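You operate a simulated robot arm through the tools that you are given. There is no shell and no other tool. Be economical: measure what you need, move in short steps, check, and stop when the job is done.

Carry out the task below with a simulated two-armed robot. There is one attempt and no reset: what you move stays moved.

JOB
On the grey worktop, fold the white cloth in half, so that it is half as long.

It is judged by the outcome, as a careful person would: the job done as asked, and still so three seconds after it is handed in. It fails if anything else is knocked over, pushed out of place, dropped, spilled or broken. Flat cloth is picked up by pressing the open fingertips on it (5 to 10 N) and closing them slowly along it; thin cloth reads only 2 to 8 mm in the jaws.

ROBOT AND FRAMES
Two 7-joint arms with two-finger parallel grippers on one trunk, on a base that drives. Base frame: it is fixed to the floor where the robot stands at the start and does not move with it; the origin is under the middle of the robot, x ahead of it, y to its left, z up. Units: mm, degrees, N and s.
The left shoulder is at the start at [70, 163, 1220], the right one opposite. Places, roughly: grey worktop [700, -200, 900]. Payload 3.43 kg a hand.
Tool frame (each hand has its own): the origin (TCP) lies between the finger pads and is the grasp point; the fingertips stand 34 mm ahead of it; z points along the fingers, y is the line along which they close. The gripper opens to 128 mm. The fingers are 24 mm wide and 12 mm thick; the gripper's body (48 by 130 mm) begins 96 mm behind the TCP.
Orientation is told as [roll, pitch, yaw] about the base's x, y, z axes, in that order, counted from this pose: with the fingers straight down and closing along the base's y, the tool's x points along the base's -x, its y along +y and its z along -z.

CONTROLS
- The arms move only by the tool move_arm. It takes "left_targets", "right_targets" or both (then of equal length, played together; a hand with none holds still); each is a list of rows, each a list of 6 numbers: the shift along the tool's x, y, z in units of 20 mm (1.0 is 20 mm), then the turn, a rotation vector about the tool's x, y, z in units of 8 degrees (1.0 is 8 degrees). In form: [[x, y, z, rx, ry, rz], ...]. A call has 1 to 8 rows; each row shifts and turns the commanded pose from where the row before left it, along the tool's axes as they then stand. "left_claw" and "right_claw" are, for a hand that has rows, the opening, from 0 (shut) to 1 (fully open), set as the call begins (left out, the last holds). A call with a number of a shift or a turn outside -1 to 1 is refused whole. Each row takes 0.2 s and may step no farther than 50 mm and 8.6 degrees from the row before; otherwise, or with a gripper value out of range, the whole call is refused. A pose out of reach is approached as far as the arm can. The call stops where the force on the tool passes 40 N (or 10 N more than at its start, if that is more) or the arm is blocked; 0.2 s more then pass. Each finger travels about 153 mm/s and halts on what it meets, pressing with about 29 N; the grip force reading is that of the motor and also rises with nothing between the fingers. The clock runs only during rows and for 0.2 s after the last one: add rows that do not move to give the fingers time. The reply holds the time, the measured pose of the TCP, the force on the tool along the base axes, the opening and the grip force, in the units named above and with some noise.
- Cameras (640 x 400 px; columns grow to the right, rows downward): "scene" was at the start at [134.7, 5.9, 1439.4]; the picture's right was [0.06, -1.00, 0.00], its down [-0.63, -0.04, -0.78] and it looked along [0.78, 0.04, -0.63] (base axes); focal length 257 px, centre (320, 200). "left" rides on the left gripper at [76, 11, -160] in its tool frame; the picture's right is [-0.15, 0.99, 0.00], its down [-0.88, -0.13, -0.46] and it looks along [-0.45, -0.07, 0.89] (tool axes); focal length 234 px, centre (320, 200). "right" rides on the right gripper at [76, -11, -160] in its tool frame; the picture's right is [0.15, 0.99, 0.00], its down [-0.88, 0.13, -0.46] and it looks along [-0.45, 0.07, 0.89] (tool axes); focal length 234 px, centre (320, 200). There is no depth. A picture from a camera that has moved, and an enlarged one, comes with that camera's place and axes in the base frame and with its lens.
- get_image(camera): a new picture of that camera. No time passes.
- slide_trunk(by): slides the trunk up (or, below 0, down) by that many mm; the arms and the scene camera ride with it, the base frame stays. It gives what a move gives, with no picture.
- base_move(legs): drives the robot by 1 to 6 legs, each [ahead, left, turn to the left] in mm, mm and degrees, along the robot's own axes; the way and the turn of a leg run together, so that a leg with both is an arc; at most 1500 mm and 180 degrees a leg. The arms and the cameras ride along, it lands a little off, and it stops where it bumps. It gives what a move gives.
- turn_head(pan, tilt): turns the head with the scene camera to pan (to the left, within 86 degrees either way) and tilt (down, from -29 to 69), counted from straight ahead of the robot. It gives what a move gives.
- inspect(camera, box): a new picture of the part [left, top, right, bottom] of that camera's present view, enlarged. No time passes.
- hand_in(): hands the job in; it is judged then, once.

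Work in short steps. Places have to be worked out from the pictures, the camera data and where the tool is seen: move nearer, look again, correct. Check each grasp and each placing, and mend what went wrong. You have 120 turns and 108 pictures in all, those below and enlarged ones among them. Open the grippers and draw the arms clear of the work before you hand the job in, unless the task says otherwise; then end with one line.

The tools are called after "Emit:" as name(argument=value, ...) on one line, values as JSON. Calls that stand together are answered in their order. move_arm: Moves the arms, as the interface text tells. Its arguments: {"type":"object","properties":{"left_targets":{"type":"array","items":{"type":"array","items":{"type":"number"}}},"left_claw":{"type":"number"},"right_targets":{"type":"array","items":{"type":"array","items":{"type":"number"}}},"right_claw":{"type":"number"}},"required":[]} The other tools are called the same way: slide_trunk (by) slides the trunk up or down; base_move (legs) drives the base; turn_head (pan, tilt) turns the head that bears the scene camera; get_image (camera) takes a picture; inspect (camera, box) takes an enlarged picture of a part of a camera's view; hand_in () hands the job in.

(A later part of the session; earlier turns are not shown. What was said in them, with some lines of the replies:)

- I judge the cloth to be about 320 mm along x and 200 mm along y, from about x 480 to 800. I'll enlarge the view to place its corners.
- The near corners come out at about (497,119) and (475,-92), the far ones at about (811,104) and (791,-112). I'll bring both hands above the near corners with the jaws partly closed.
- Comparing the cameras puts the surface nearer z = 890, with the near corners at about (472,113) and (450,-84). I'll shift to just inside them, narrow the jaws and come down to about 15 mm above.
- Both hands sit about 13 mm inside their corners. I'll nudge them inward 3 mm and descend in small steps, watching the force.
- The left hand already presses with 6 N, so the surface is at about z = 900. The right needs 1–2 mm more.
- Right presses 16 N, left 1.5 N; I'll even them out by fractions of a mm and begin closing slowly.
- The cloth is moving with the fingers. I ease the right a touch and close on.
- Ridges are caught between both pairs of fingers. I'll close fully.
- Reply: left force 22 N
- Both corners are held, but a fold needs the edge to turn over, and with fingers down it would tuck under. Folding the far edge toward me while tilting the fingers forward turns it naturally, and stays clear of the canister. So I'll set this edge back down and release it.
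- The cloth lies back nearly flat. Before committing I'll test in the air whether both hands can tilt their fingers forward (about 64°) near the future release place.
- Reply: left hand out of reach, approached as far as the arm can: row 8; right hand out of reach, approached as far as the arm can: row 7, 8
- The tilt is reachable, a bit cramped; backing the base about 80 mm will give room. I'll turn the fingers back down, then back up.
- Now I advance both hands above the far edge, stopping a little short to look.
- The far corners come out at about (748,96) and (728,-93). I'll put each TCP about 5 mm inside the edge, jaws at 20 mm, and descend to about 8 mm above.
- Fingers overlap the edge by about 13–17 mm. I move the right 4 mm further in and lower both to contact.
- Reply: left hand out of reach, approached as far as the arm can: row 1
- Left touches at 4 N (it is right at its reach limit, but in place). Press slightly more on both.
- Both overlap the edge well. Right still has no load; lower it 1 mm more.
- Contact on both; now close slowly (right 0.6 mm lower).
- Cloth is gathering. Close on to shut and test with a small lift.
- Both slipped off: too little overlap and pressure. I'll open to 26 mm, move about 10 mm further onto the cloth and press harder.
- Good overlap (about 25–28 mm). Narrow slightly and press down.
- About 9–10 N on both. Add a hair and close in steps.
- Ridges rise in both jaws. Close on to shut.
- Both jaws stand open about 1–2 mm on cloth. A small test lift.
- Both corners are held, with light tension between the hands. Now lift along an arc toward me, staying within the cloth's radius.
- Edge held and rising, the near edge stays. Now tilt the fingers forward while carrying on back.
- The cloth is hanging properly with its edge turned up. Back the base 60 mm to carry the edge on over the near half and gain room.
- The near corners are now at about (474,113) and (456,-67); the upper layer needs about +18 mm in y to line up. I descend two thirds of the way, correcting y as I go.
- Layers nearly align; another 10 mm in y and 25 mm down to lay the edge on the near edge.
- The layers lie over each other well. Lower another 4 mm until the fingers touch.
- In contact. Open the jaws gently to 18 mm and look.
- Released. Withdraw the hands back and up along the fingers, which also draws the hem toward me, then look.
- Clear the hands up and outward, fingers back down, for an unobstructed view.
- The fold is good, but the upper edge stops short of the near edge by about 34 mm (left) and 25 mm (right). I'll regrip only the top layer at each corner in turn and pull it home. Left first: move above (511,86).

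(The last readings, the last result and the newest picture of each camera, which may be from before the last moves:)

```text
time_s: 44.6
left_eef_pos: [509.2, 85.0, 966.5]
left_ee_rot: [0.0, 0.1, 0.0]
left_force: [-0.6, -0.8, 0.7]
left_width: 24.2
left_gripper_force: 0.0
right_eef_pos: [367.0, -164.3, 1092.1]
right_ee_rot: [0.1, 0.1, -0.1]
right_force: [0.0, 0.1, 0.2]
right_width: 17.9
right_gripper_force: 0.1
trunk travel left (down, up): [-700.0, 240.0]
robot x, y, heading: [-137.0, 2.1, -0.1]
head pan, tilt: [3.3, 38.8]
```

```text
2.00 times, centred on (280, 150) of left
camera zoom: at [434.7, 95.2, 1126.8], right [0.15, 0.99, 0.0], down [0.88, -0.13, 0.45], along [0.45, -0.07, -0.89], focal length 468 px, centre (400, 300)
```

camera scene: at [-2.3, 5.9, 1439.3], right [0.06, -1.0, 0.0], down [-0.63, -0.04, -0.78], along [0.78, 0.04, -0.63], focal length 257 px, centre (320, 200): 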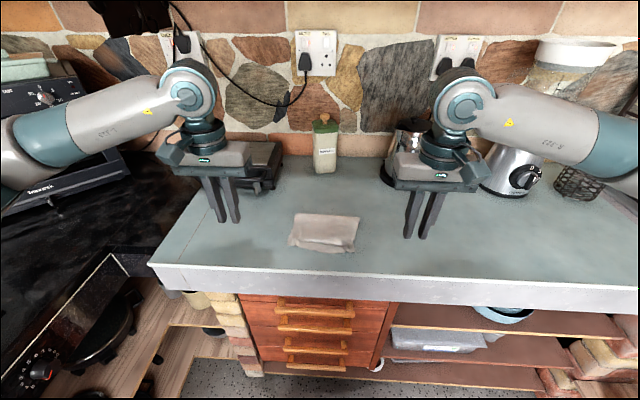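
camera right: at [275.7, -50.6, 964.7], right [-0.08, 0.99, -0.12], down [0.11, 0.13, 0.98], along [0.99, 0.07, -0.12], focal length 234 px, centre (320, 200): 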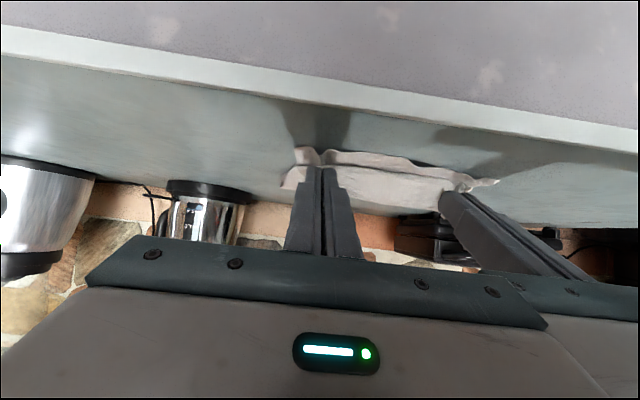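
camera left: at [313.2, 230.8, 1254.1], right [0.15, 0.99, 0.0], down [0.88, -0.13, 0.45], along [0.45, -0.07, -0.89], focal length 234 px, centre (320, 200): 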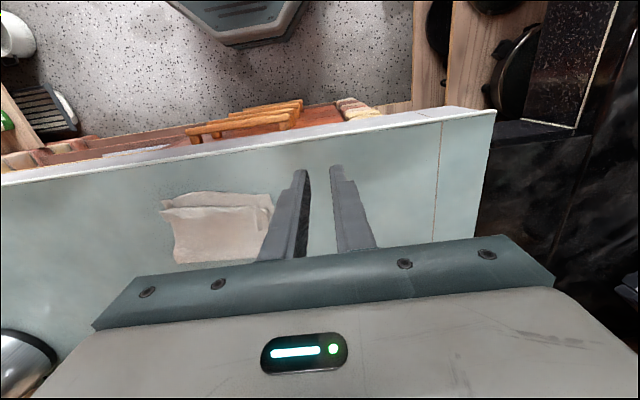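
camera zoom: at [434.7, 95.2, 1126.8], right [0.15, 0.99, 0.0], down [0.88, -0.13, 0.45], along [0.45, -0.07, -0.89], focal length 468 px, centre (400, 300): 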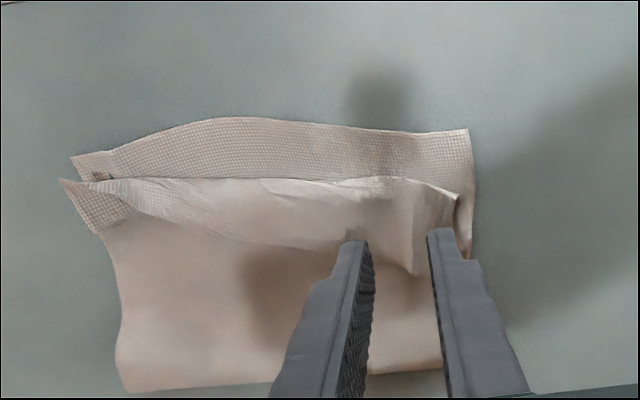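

I need a closer look to see whether the hem is flipped back.

Emit:
inspect(camera="left", box=[230, 100, 370, 190])

Emit:
inspect(camera="left", box=[140, 100, 280, 190])

```text
4.44 times, centred on (300, 145) of left
camera zoom: at [434.7, 95.2, 1126.8], right [0.15, 0.99, 0.0], down [0.88, -0.13, 0.45], along [0.45, -0.07, -0.89], focal length 1041 px, centre (409, 444)
```

zoom: 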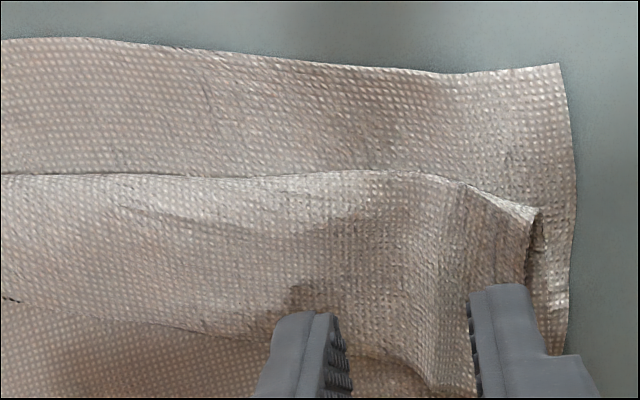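

```text
4.44 times, centred on (210, 145) of left
camera zoom: at [434.7, 95.2, 1126.8], right [0.15, 0.99, 0.0], down [0.88, -0.13, 0.45], along [0.45, -0.07, -0.89], focal length 1041 px, centre (809, 444)
```

zoom: 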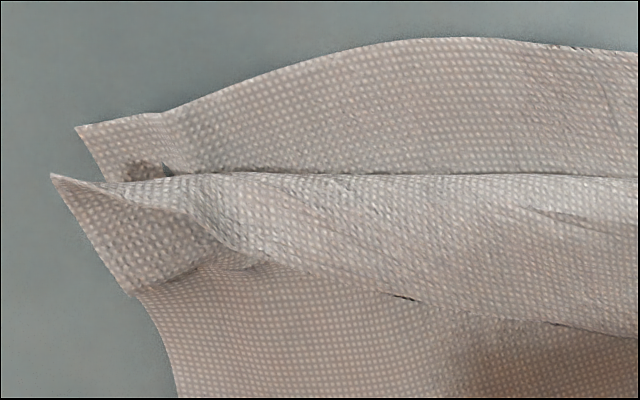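

A tapered band of the upper hem is indeed flipped back: its free edge runs from about (531,85) to (483,-38), the crease at x about 477–495. Once unfolded it will reach the near edge. I'll sweep it over toward me with open fingertips skimming just above the layer, hand yawed about 20° to match; first I get behind it.

Emit:
move_arm(left_targets=[[-0.7, -0.75, -0.4, 0, 0, 0], [-0.7, -0.75, -0.2, 0, 0, 0], [-0.7, -0.75, 0, 0, 0, 0.8], [0, 0, 0, 0, 0, 0.85], [0, 0, 0, 0, 0, 0.85], [0, 0, 0, 0, 0, 0]], left_claw=0.625)

Emit:
inspect(camera="left", box=[120, 50, 440, 250])

```text
time_s: 46.0
left_eef_pos: [551.0, 41.2, 978.1]
left_ee_rot: [0.0, 0.0, -20.2]
left_force: [0.4, -0.1, 0.4]
left_width: 80.0
left_gripper_force: 0.0
right_eef_pos: [366.1, -162.2, 1092.4]
right_ee_rot: [0.0, 0.0, -0.1]
right_force: [-0.2, -0.2, 0.4]
right_width: 17.7
right_gripper_force: 0.0
trunk travel left (down, up): [-700.0, 240.0]
robot x, y, heading: [-135.6, 4.6, -0.1]
head pan, tilt: [3.3, 38.8]
```

```text
2.00 times, centred on (280, 150) of left
camera zoom: at [485.4, 77.6, 1137.5], right [0.48, 0.88, 0.0], down [0.78, -0.42, 0.46], along [0.4, -0.22, -0.89], focal length 468 px, centre (400, 300)
```

zoom: 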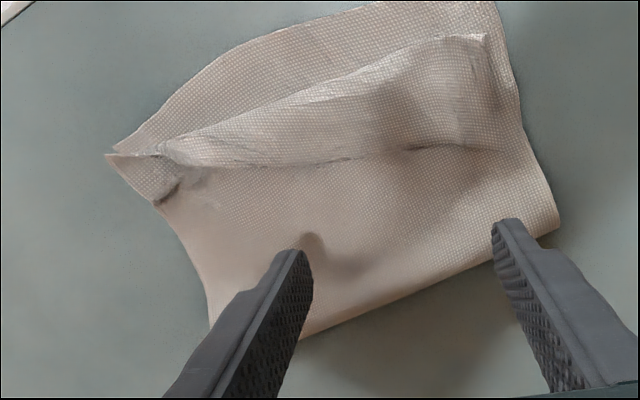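

The flap is plain now. Shift 18 mm along tool -y and descend to just above the layer behind it.

Emit:
move_arm(left_targets=[[-0.2, -0.45, 0.7, 0, 0, 0], [-0.2, -0.45, 0.7, 0, 0, 0], [0, 0, 0.55, 0, 0, 0], [0, 0, 0, 0, 0, 0]])

Emit:
inspect(camera="left", box=[120, 50, 440, 250])

```text
time_s: 47.0
left_eef_pos: [555.0, 23.1, 937.8]
left_ee_rot: [0.0, 0.0, -20.0]
left_force: [-0.7, -0.5, -0.1]
left_width: 80.1
left_gripper_force: 0.1
right_eef_pos: [366.4, -163.4, 1093.5]
right_ee_rot: [0.0, 0.1, -0.2]
right_force: [-0.2, 0.7, -0.2]
right_width: 17.8
right_gripper_force: 0.0
trunk travel left (down, up): [-700.0, 240.0]
robot x, y, heading: [-138.1, 1.5, 0.2]
head pan, tilt: [3.3, 38.8]
```

```text
2.00 times, centred on (280, 150) of left
camera zoom: at [487.2, 59.8, 1098.0], right [0.48, 0.88, 0.0], down [0.78, -0.42, 0.46], along [0.4, -0.22, -0.89], focal length 468 px, centre (400, 300)
```

zoom: 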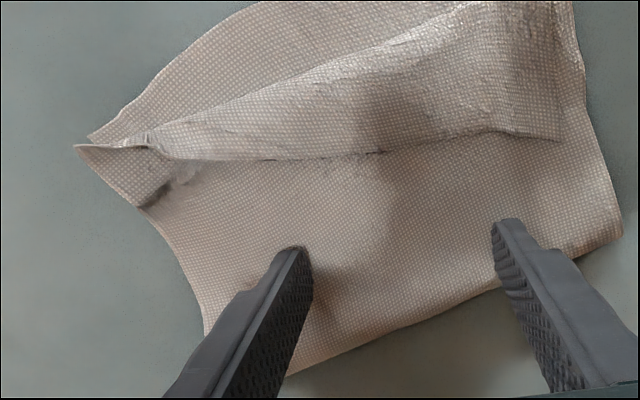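

Now a first slow sweep of about 45 mm to engage the flap's edge.

Emit:
move_arm(left_targets=[[0.5, -0.1, 0.06, 0, 0, 0], [0.5, -0.1, 0, 0, 0, 0], [0.5, -0.1, 0, 0, 0, 0], [0.4, -0.1, 0, 0, 0, 0], [0.4, -0.1, 0, 0, 0, 0]])

Emit:
inspect(camera="left", box=[120, 50, 440, 250])

```text
time_s: 48.2
left_eef_pos: [505.6, 27.9, 936.9]
left_ee_rot: [0.0, 0.1, -19.9]
left_force: [-0.4, -0.6, -0.8]
left_width: 79.9
left_gripper_force: 0.1
right_eef_pos: [366.2, -162.5, 1092.4]
right_ee_rot: [0.1, 0.0, -0.2]
right_force: [-0.4, -1.1, -0.5]
right_width: 17.7
right_gripper_force: 0.1
trunk travel left (down, up): [-700.0, 240.0]
robot x, y, heading: [-138.0, 0.3, -0.0]
head pan, tilt: [3.3, 38.8]
```

```text
2.00 times, centred on (280, 150) of left
camera zoom: at [438.8, 65.2, 1097.1], right [0.48, 0.88, 0.0], down [0.78, -0.42, 0.46], along [0.4, -0.22, -0.89], focal length 468 px, centre (400, 300)
```

zoom: 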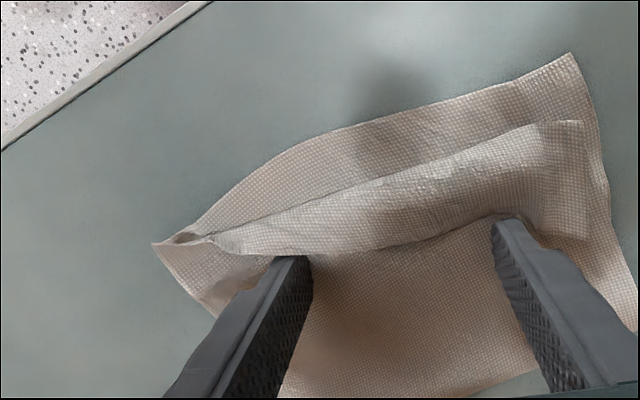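

The fingers are just meeting the flap's edge. Continue 20 mm.

Emit:
move_arm(left_targets=[[0.35, -0.05, 0.01, 0, 0, 0], [0.35, -0.05, 0, 0, 0, 0], [0.35, -0.05, 0, 0, 0, 0]])

Emit:
inspect(camera="left", box=[120, 50, 440, 250])

```text
time_s: 49.0
left_eef_pos: [485.2, 32.6, 936.1]
left_ee_rot: [0.1, 0.0, -20.1]
left_force: [0.3, 0.3, -0.2]
left_width: 80.0
left_gripper_force: 0.1
right_eef_pos: [365.5, -162.8, 1092.6]
right_ee_rot: [0.0, 0.0, -0.1]
right_force: [-0.4, -0.7, -0.1]
right_width: 18.1
right_gripper_force: 0.0
trunk travel left (down, up): [-700.0, 240.0]
robot x, y, heading: [-137.3, 0.1, -0.0]
head pan, tilt: [3.3, 38.8]
```

```text
2.00 times, centred on (280, 150) of left
camera zoom: at [418.1, 69.9, 1097.0], right [0.48, 0.88, 0.0], down [0.78, -0.42, 0.46], along [0.4, -0.22, -0.89], focal length 468 px, centre (400, 300)
```

zoom: 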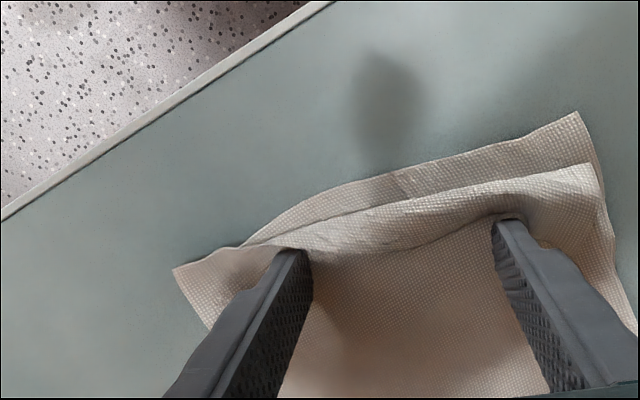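

It's working: the flap is being pushed up and rolled toward me. Continue.

Emit:
move_arm(left_targets=[[0.35, -0.05, 0, 0, 0, 0], [0.35, -0.05, 0, 0, 0, 0], [0.35, -0.05, 0, 0, 0, 0]])

Emit:
inspect(camera="left", box=[120, 50, 440, 250])

```text
time_s: 49.8
left_eef_pos: [462.9, 38.3, 938.3]
left_ee_rot: [0.0, 0.0, -20.0]
left_force: [-0.7, 0.5, 0.2]
left_width: 79.7
left_gripper_force: 0.1
right_eef_pos: [365.5, -163.2, 1091.8]
right_ee_rot: [-0.1, 0.0, -0.1]
right_force: [-1.0, -0.6, -0.2]
right_width: 17.8
right_gripper_force: 0.1
trunk travel left (down, up): [-700.0, 240.0]
robot x, y, heading: [-135.1, -1.1, -0.0]
head pan, tilt: [3.3, 38.8]
```

```text
2.00 times, centred on (280, 150) of left
camera zoom: at [396.8, 74.1, 1097.7], right [0.48, 0.88, 0.0], down [0.78, -0.42, 0.46], along [0.4, -0.22, -0.89], focal length 468 px, centre (400, 300)
```

zoom: 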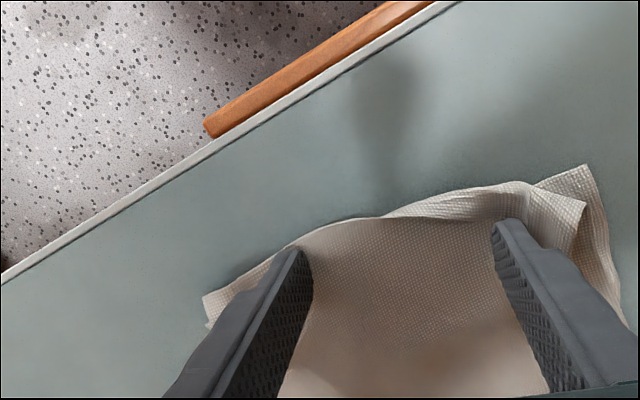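

The middle is flipped out to the near edge; only the left end remains. Pivot the yaw back so the left finger advances and the other one stays.

Emit:
move_arm(left_targets=[[0.2, 0.2, 0, 0, 0, -0.7], [0.2, 0.2, 0, 0, 0, -0.7], [0.2, 0.2, 0, 0, 0, -0.7], [0, 0, 0, 0, 0, 0]])

Emit:
inspect(camera="left", box=[120, 50, 440, 250])

```text
time_s: 50.8
left_eef_pos: [455.3, 53.0, 938.3]
left_ee_rot: [-0.1, 0.0, -3.1]
left_force: [0.0, 0.0, 0.2]
left_width: 80.1
left_gripper_force: 0.1
right_eef_pos: [366.5, -162.9, 1092.3]
right_ee_rot: [0.0, 0.0, -0.1]
right_force: [-0.5, 0.7, 0.2]
right_width: 17.9
right_gripper_force: 0.0
trunk travel left (down, up): [-700.0, 240.0]
robot x, y, heading: [-137.3, -1.8, -0.0]
head pan, tilt: [3.3, 38.8]
```

```text
2.00 times, centred on (280, 150) of left
camera zoom: at [380.7, 68.0, 1097.6], right [0.2, 0.98, 0.0], down [0.87, -0.18, 0.46], along [0.45, -0.09, -0.89], focal length 468 px, centre (400, 300)
```

zoom: 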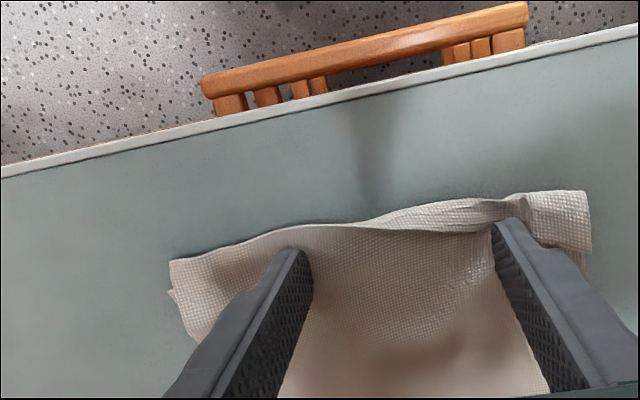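

The flap should now be fully turned out. Lift straight up and back off to look.

Emit:
move_arm(left_targets=[[0, 0, -0.5, 0, 0, 0], [0, 0, -1, 0, 0, 0], [0, 0.3, -1, 0, 0, 0], [0, 1, -1, 0, 0, 0], [0, 1, -1, 0, 0, 0], [0, 1, -1, 0, 0, 0], [0, 1, 0, 0, 0, 0], [0, 1, 0, 0, 0, 0]])

Emit:
inspect(camera="scene", box=[240, 180, 400, 280])

Emit:
inspect(camera="left", box=[0, 50, 320, 250])

```text
time_s: 52.6
left_eef_pos: [461.5, 158.9, 1048.3]
left_ee_rot: [-0.1, 0.0, -3.2]
left_force: [-0.2, 0.1, -0.5]
left_width: 80.2
left_gripper_force: 0.1
right_eef_pos: [365.5, -162.5, 1093.0]
right_ee_rot: [-0.1, 0.0, -0.1]
right_force: [-0.3, 0.0, -0.8]
right_width: 17.9
right_gripper_force: 0.0
trunk travel left (down, up): [-700.0, 240.0]
robot x, y, heading: [-140.8, -1.5, 0.1]
head pan, tilt: [3.3, 38.8]
```

```text
4.00 times, centred on (320, 230) of scene
camera zoom: at [-3.7, 6.9, 1439.4], right [0.06, -1.0, 0.0], down [-0.63, -0.04, -0.78], along [0.78, 0.04, -0.63], focal length 1030 px, centre (320, 80)
```

zoom: 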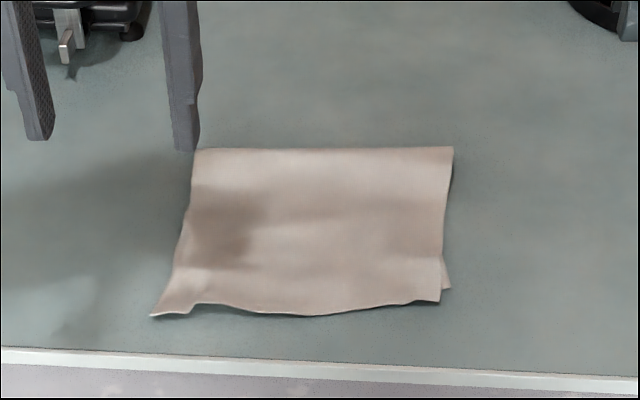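

```text
2.00 times, centred on (160, 150) of left
camera zoom: at [388.1, 174.8, 1207.6], right [0.2, 0.98, 0.0], down [0.87, -0.18, 0.46], along [0.45, -0.09, -0.89], focal length 468 px, centre (640, 300)
```

zoom: 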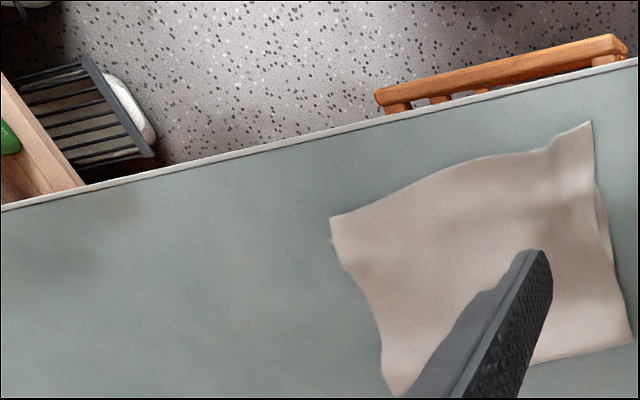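

The upper layer now lies flat, edge on edge; the cloth is about 150 mm long against roughly 290 before. Open both grippers and draw the hands clear, then a last look.

Emit:
move_arm(left_targets=[[0, 1, -1, 0, 0, 0], [0, 1, -1, 0, 0, 0], [0, 1, -1, 0, 0, 0], [0, 0.5, 0, 0, 0, 0], [0, 0, 0, 0, 0, 0]], right_targets=[[0, -0.5, -0.5, 0, 0, 0], [0, -0.5, -0.5, 0, 0, 0], [0, 0, 0, 0, 0, 0], [0, 0, 0, 0, 0, 0], [0, 0, 0, 0, 0, 0]], left_claw=1, right_claw=1)

Emit:
get_image(camera="scene")

Emit:
inspect(camera="scene", box=[270, 205, 370, 268])

Emit:
get_image(camera="right")

```text
time_s: 53.8
left_eef_pos: [465.1, 230.3, 1107.1]
left_ee_rot: [0.0, 0.0, -3.3]
left_force: [-0.2, -0.3, 0.0]
left_width: 128.1
left_gripper_force: 0.0
right_eef_pos: [367.7, -183.0, 1111.6]
right_ee_rot: [0.0, 0.1, -0.1]
right_force: [1.2, -0.3, 0.4]
right_width: 128.1
right_gripper_force: 0.0
trunk travel left (down, up): [-700.0, 240.0]
robot x, y, heading: [-138.0, -0.6, -0.3]
head pan, tilt: [3.3, 38.8]
```

```text
35 pictures are left
camera scene: at [-3.4, 5.6, 1439.4], right [0.06, -1.0, 0.0], down [-0.63, -0.04, -0.78], along [0.78, 0.04, -0.63], focal length 257 px, centre (320, 200)
```

scene: 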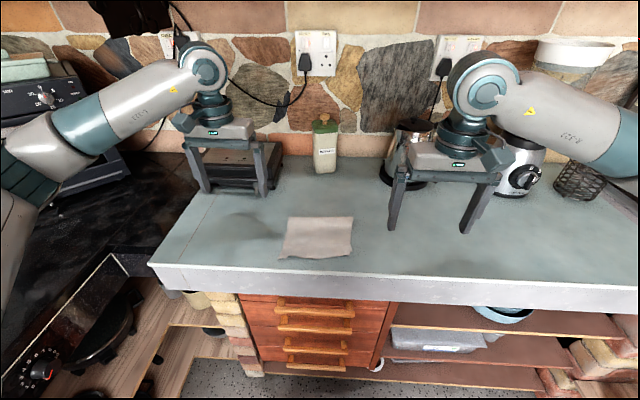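

```text
6.35 times, centred on (320, 236) of scene
camera zoom: at [-3.4, 5.6, 1439.4], right [0.06, -1.0, 0.0], down [-0.63, -0.04, -0.78], along [0.78, 0.04, -0.63], focal length 1634 px, centre (320, -32)
```

zoom: 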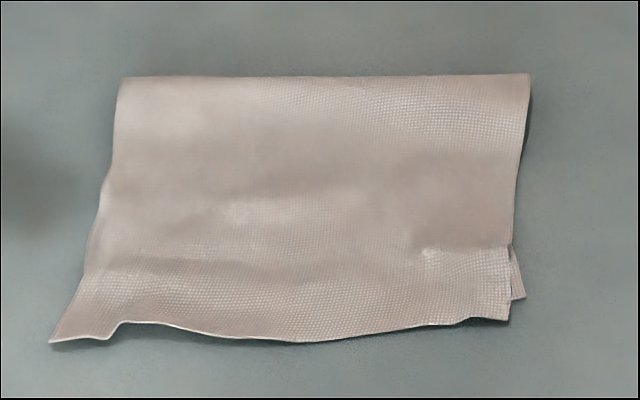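

```text
33 pictures are left
camera right: at [290.6, -194.6, 1274.1], right [-0.15, 0.99, 0.0], down [0.88, 0.13, 0.46], along [0.45, 0.07, -0.89], focal length 234 px, centre (320, 200)
```

right: 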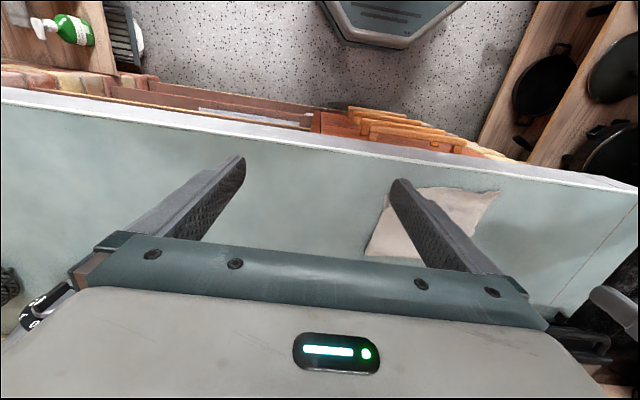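

The cloth lies flat and folded, edges aligned to within about 10 mm. Nothing else has moved, and the hands are open and clear, so I hand in.

Emit:
hand_in()

```text
The job is handed in.
```

The white cloth is folded in half on the grey worktop, about 150 mm long where it was about 290 mm, with the edges aligned to within about 10 mm; nothing else was moved.
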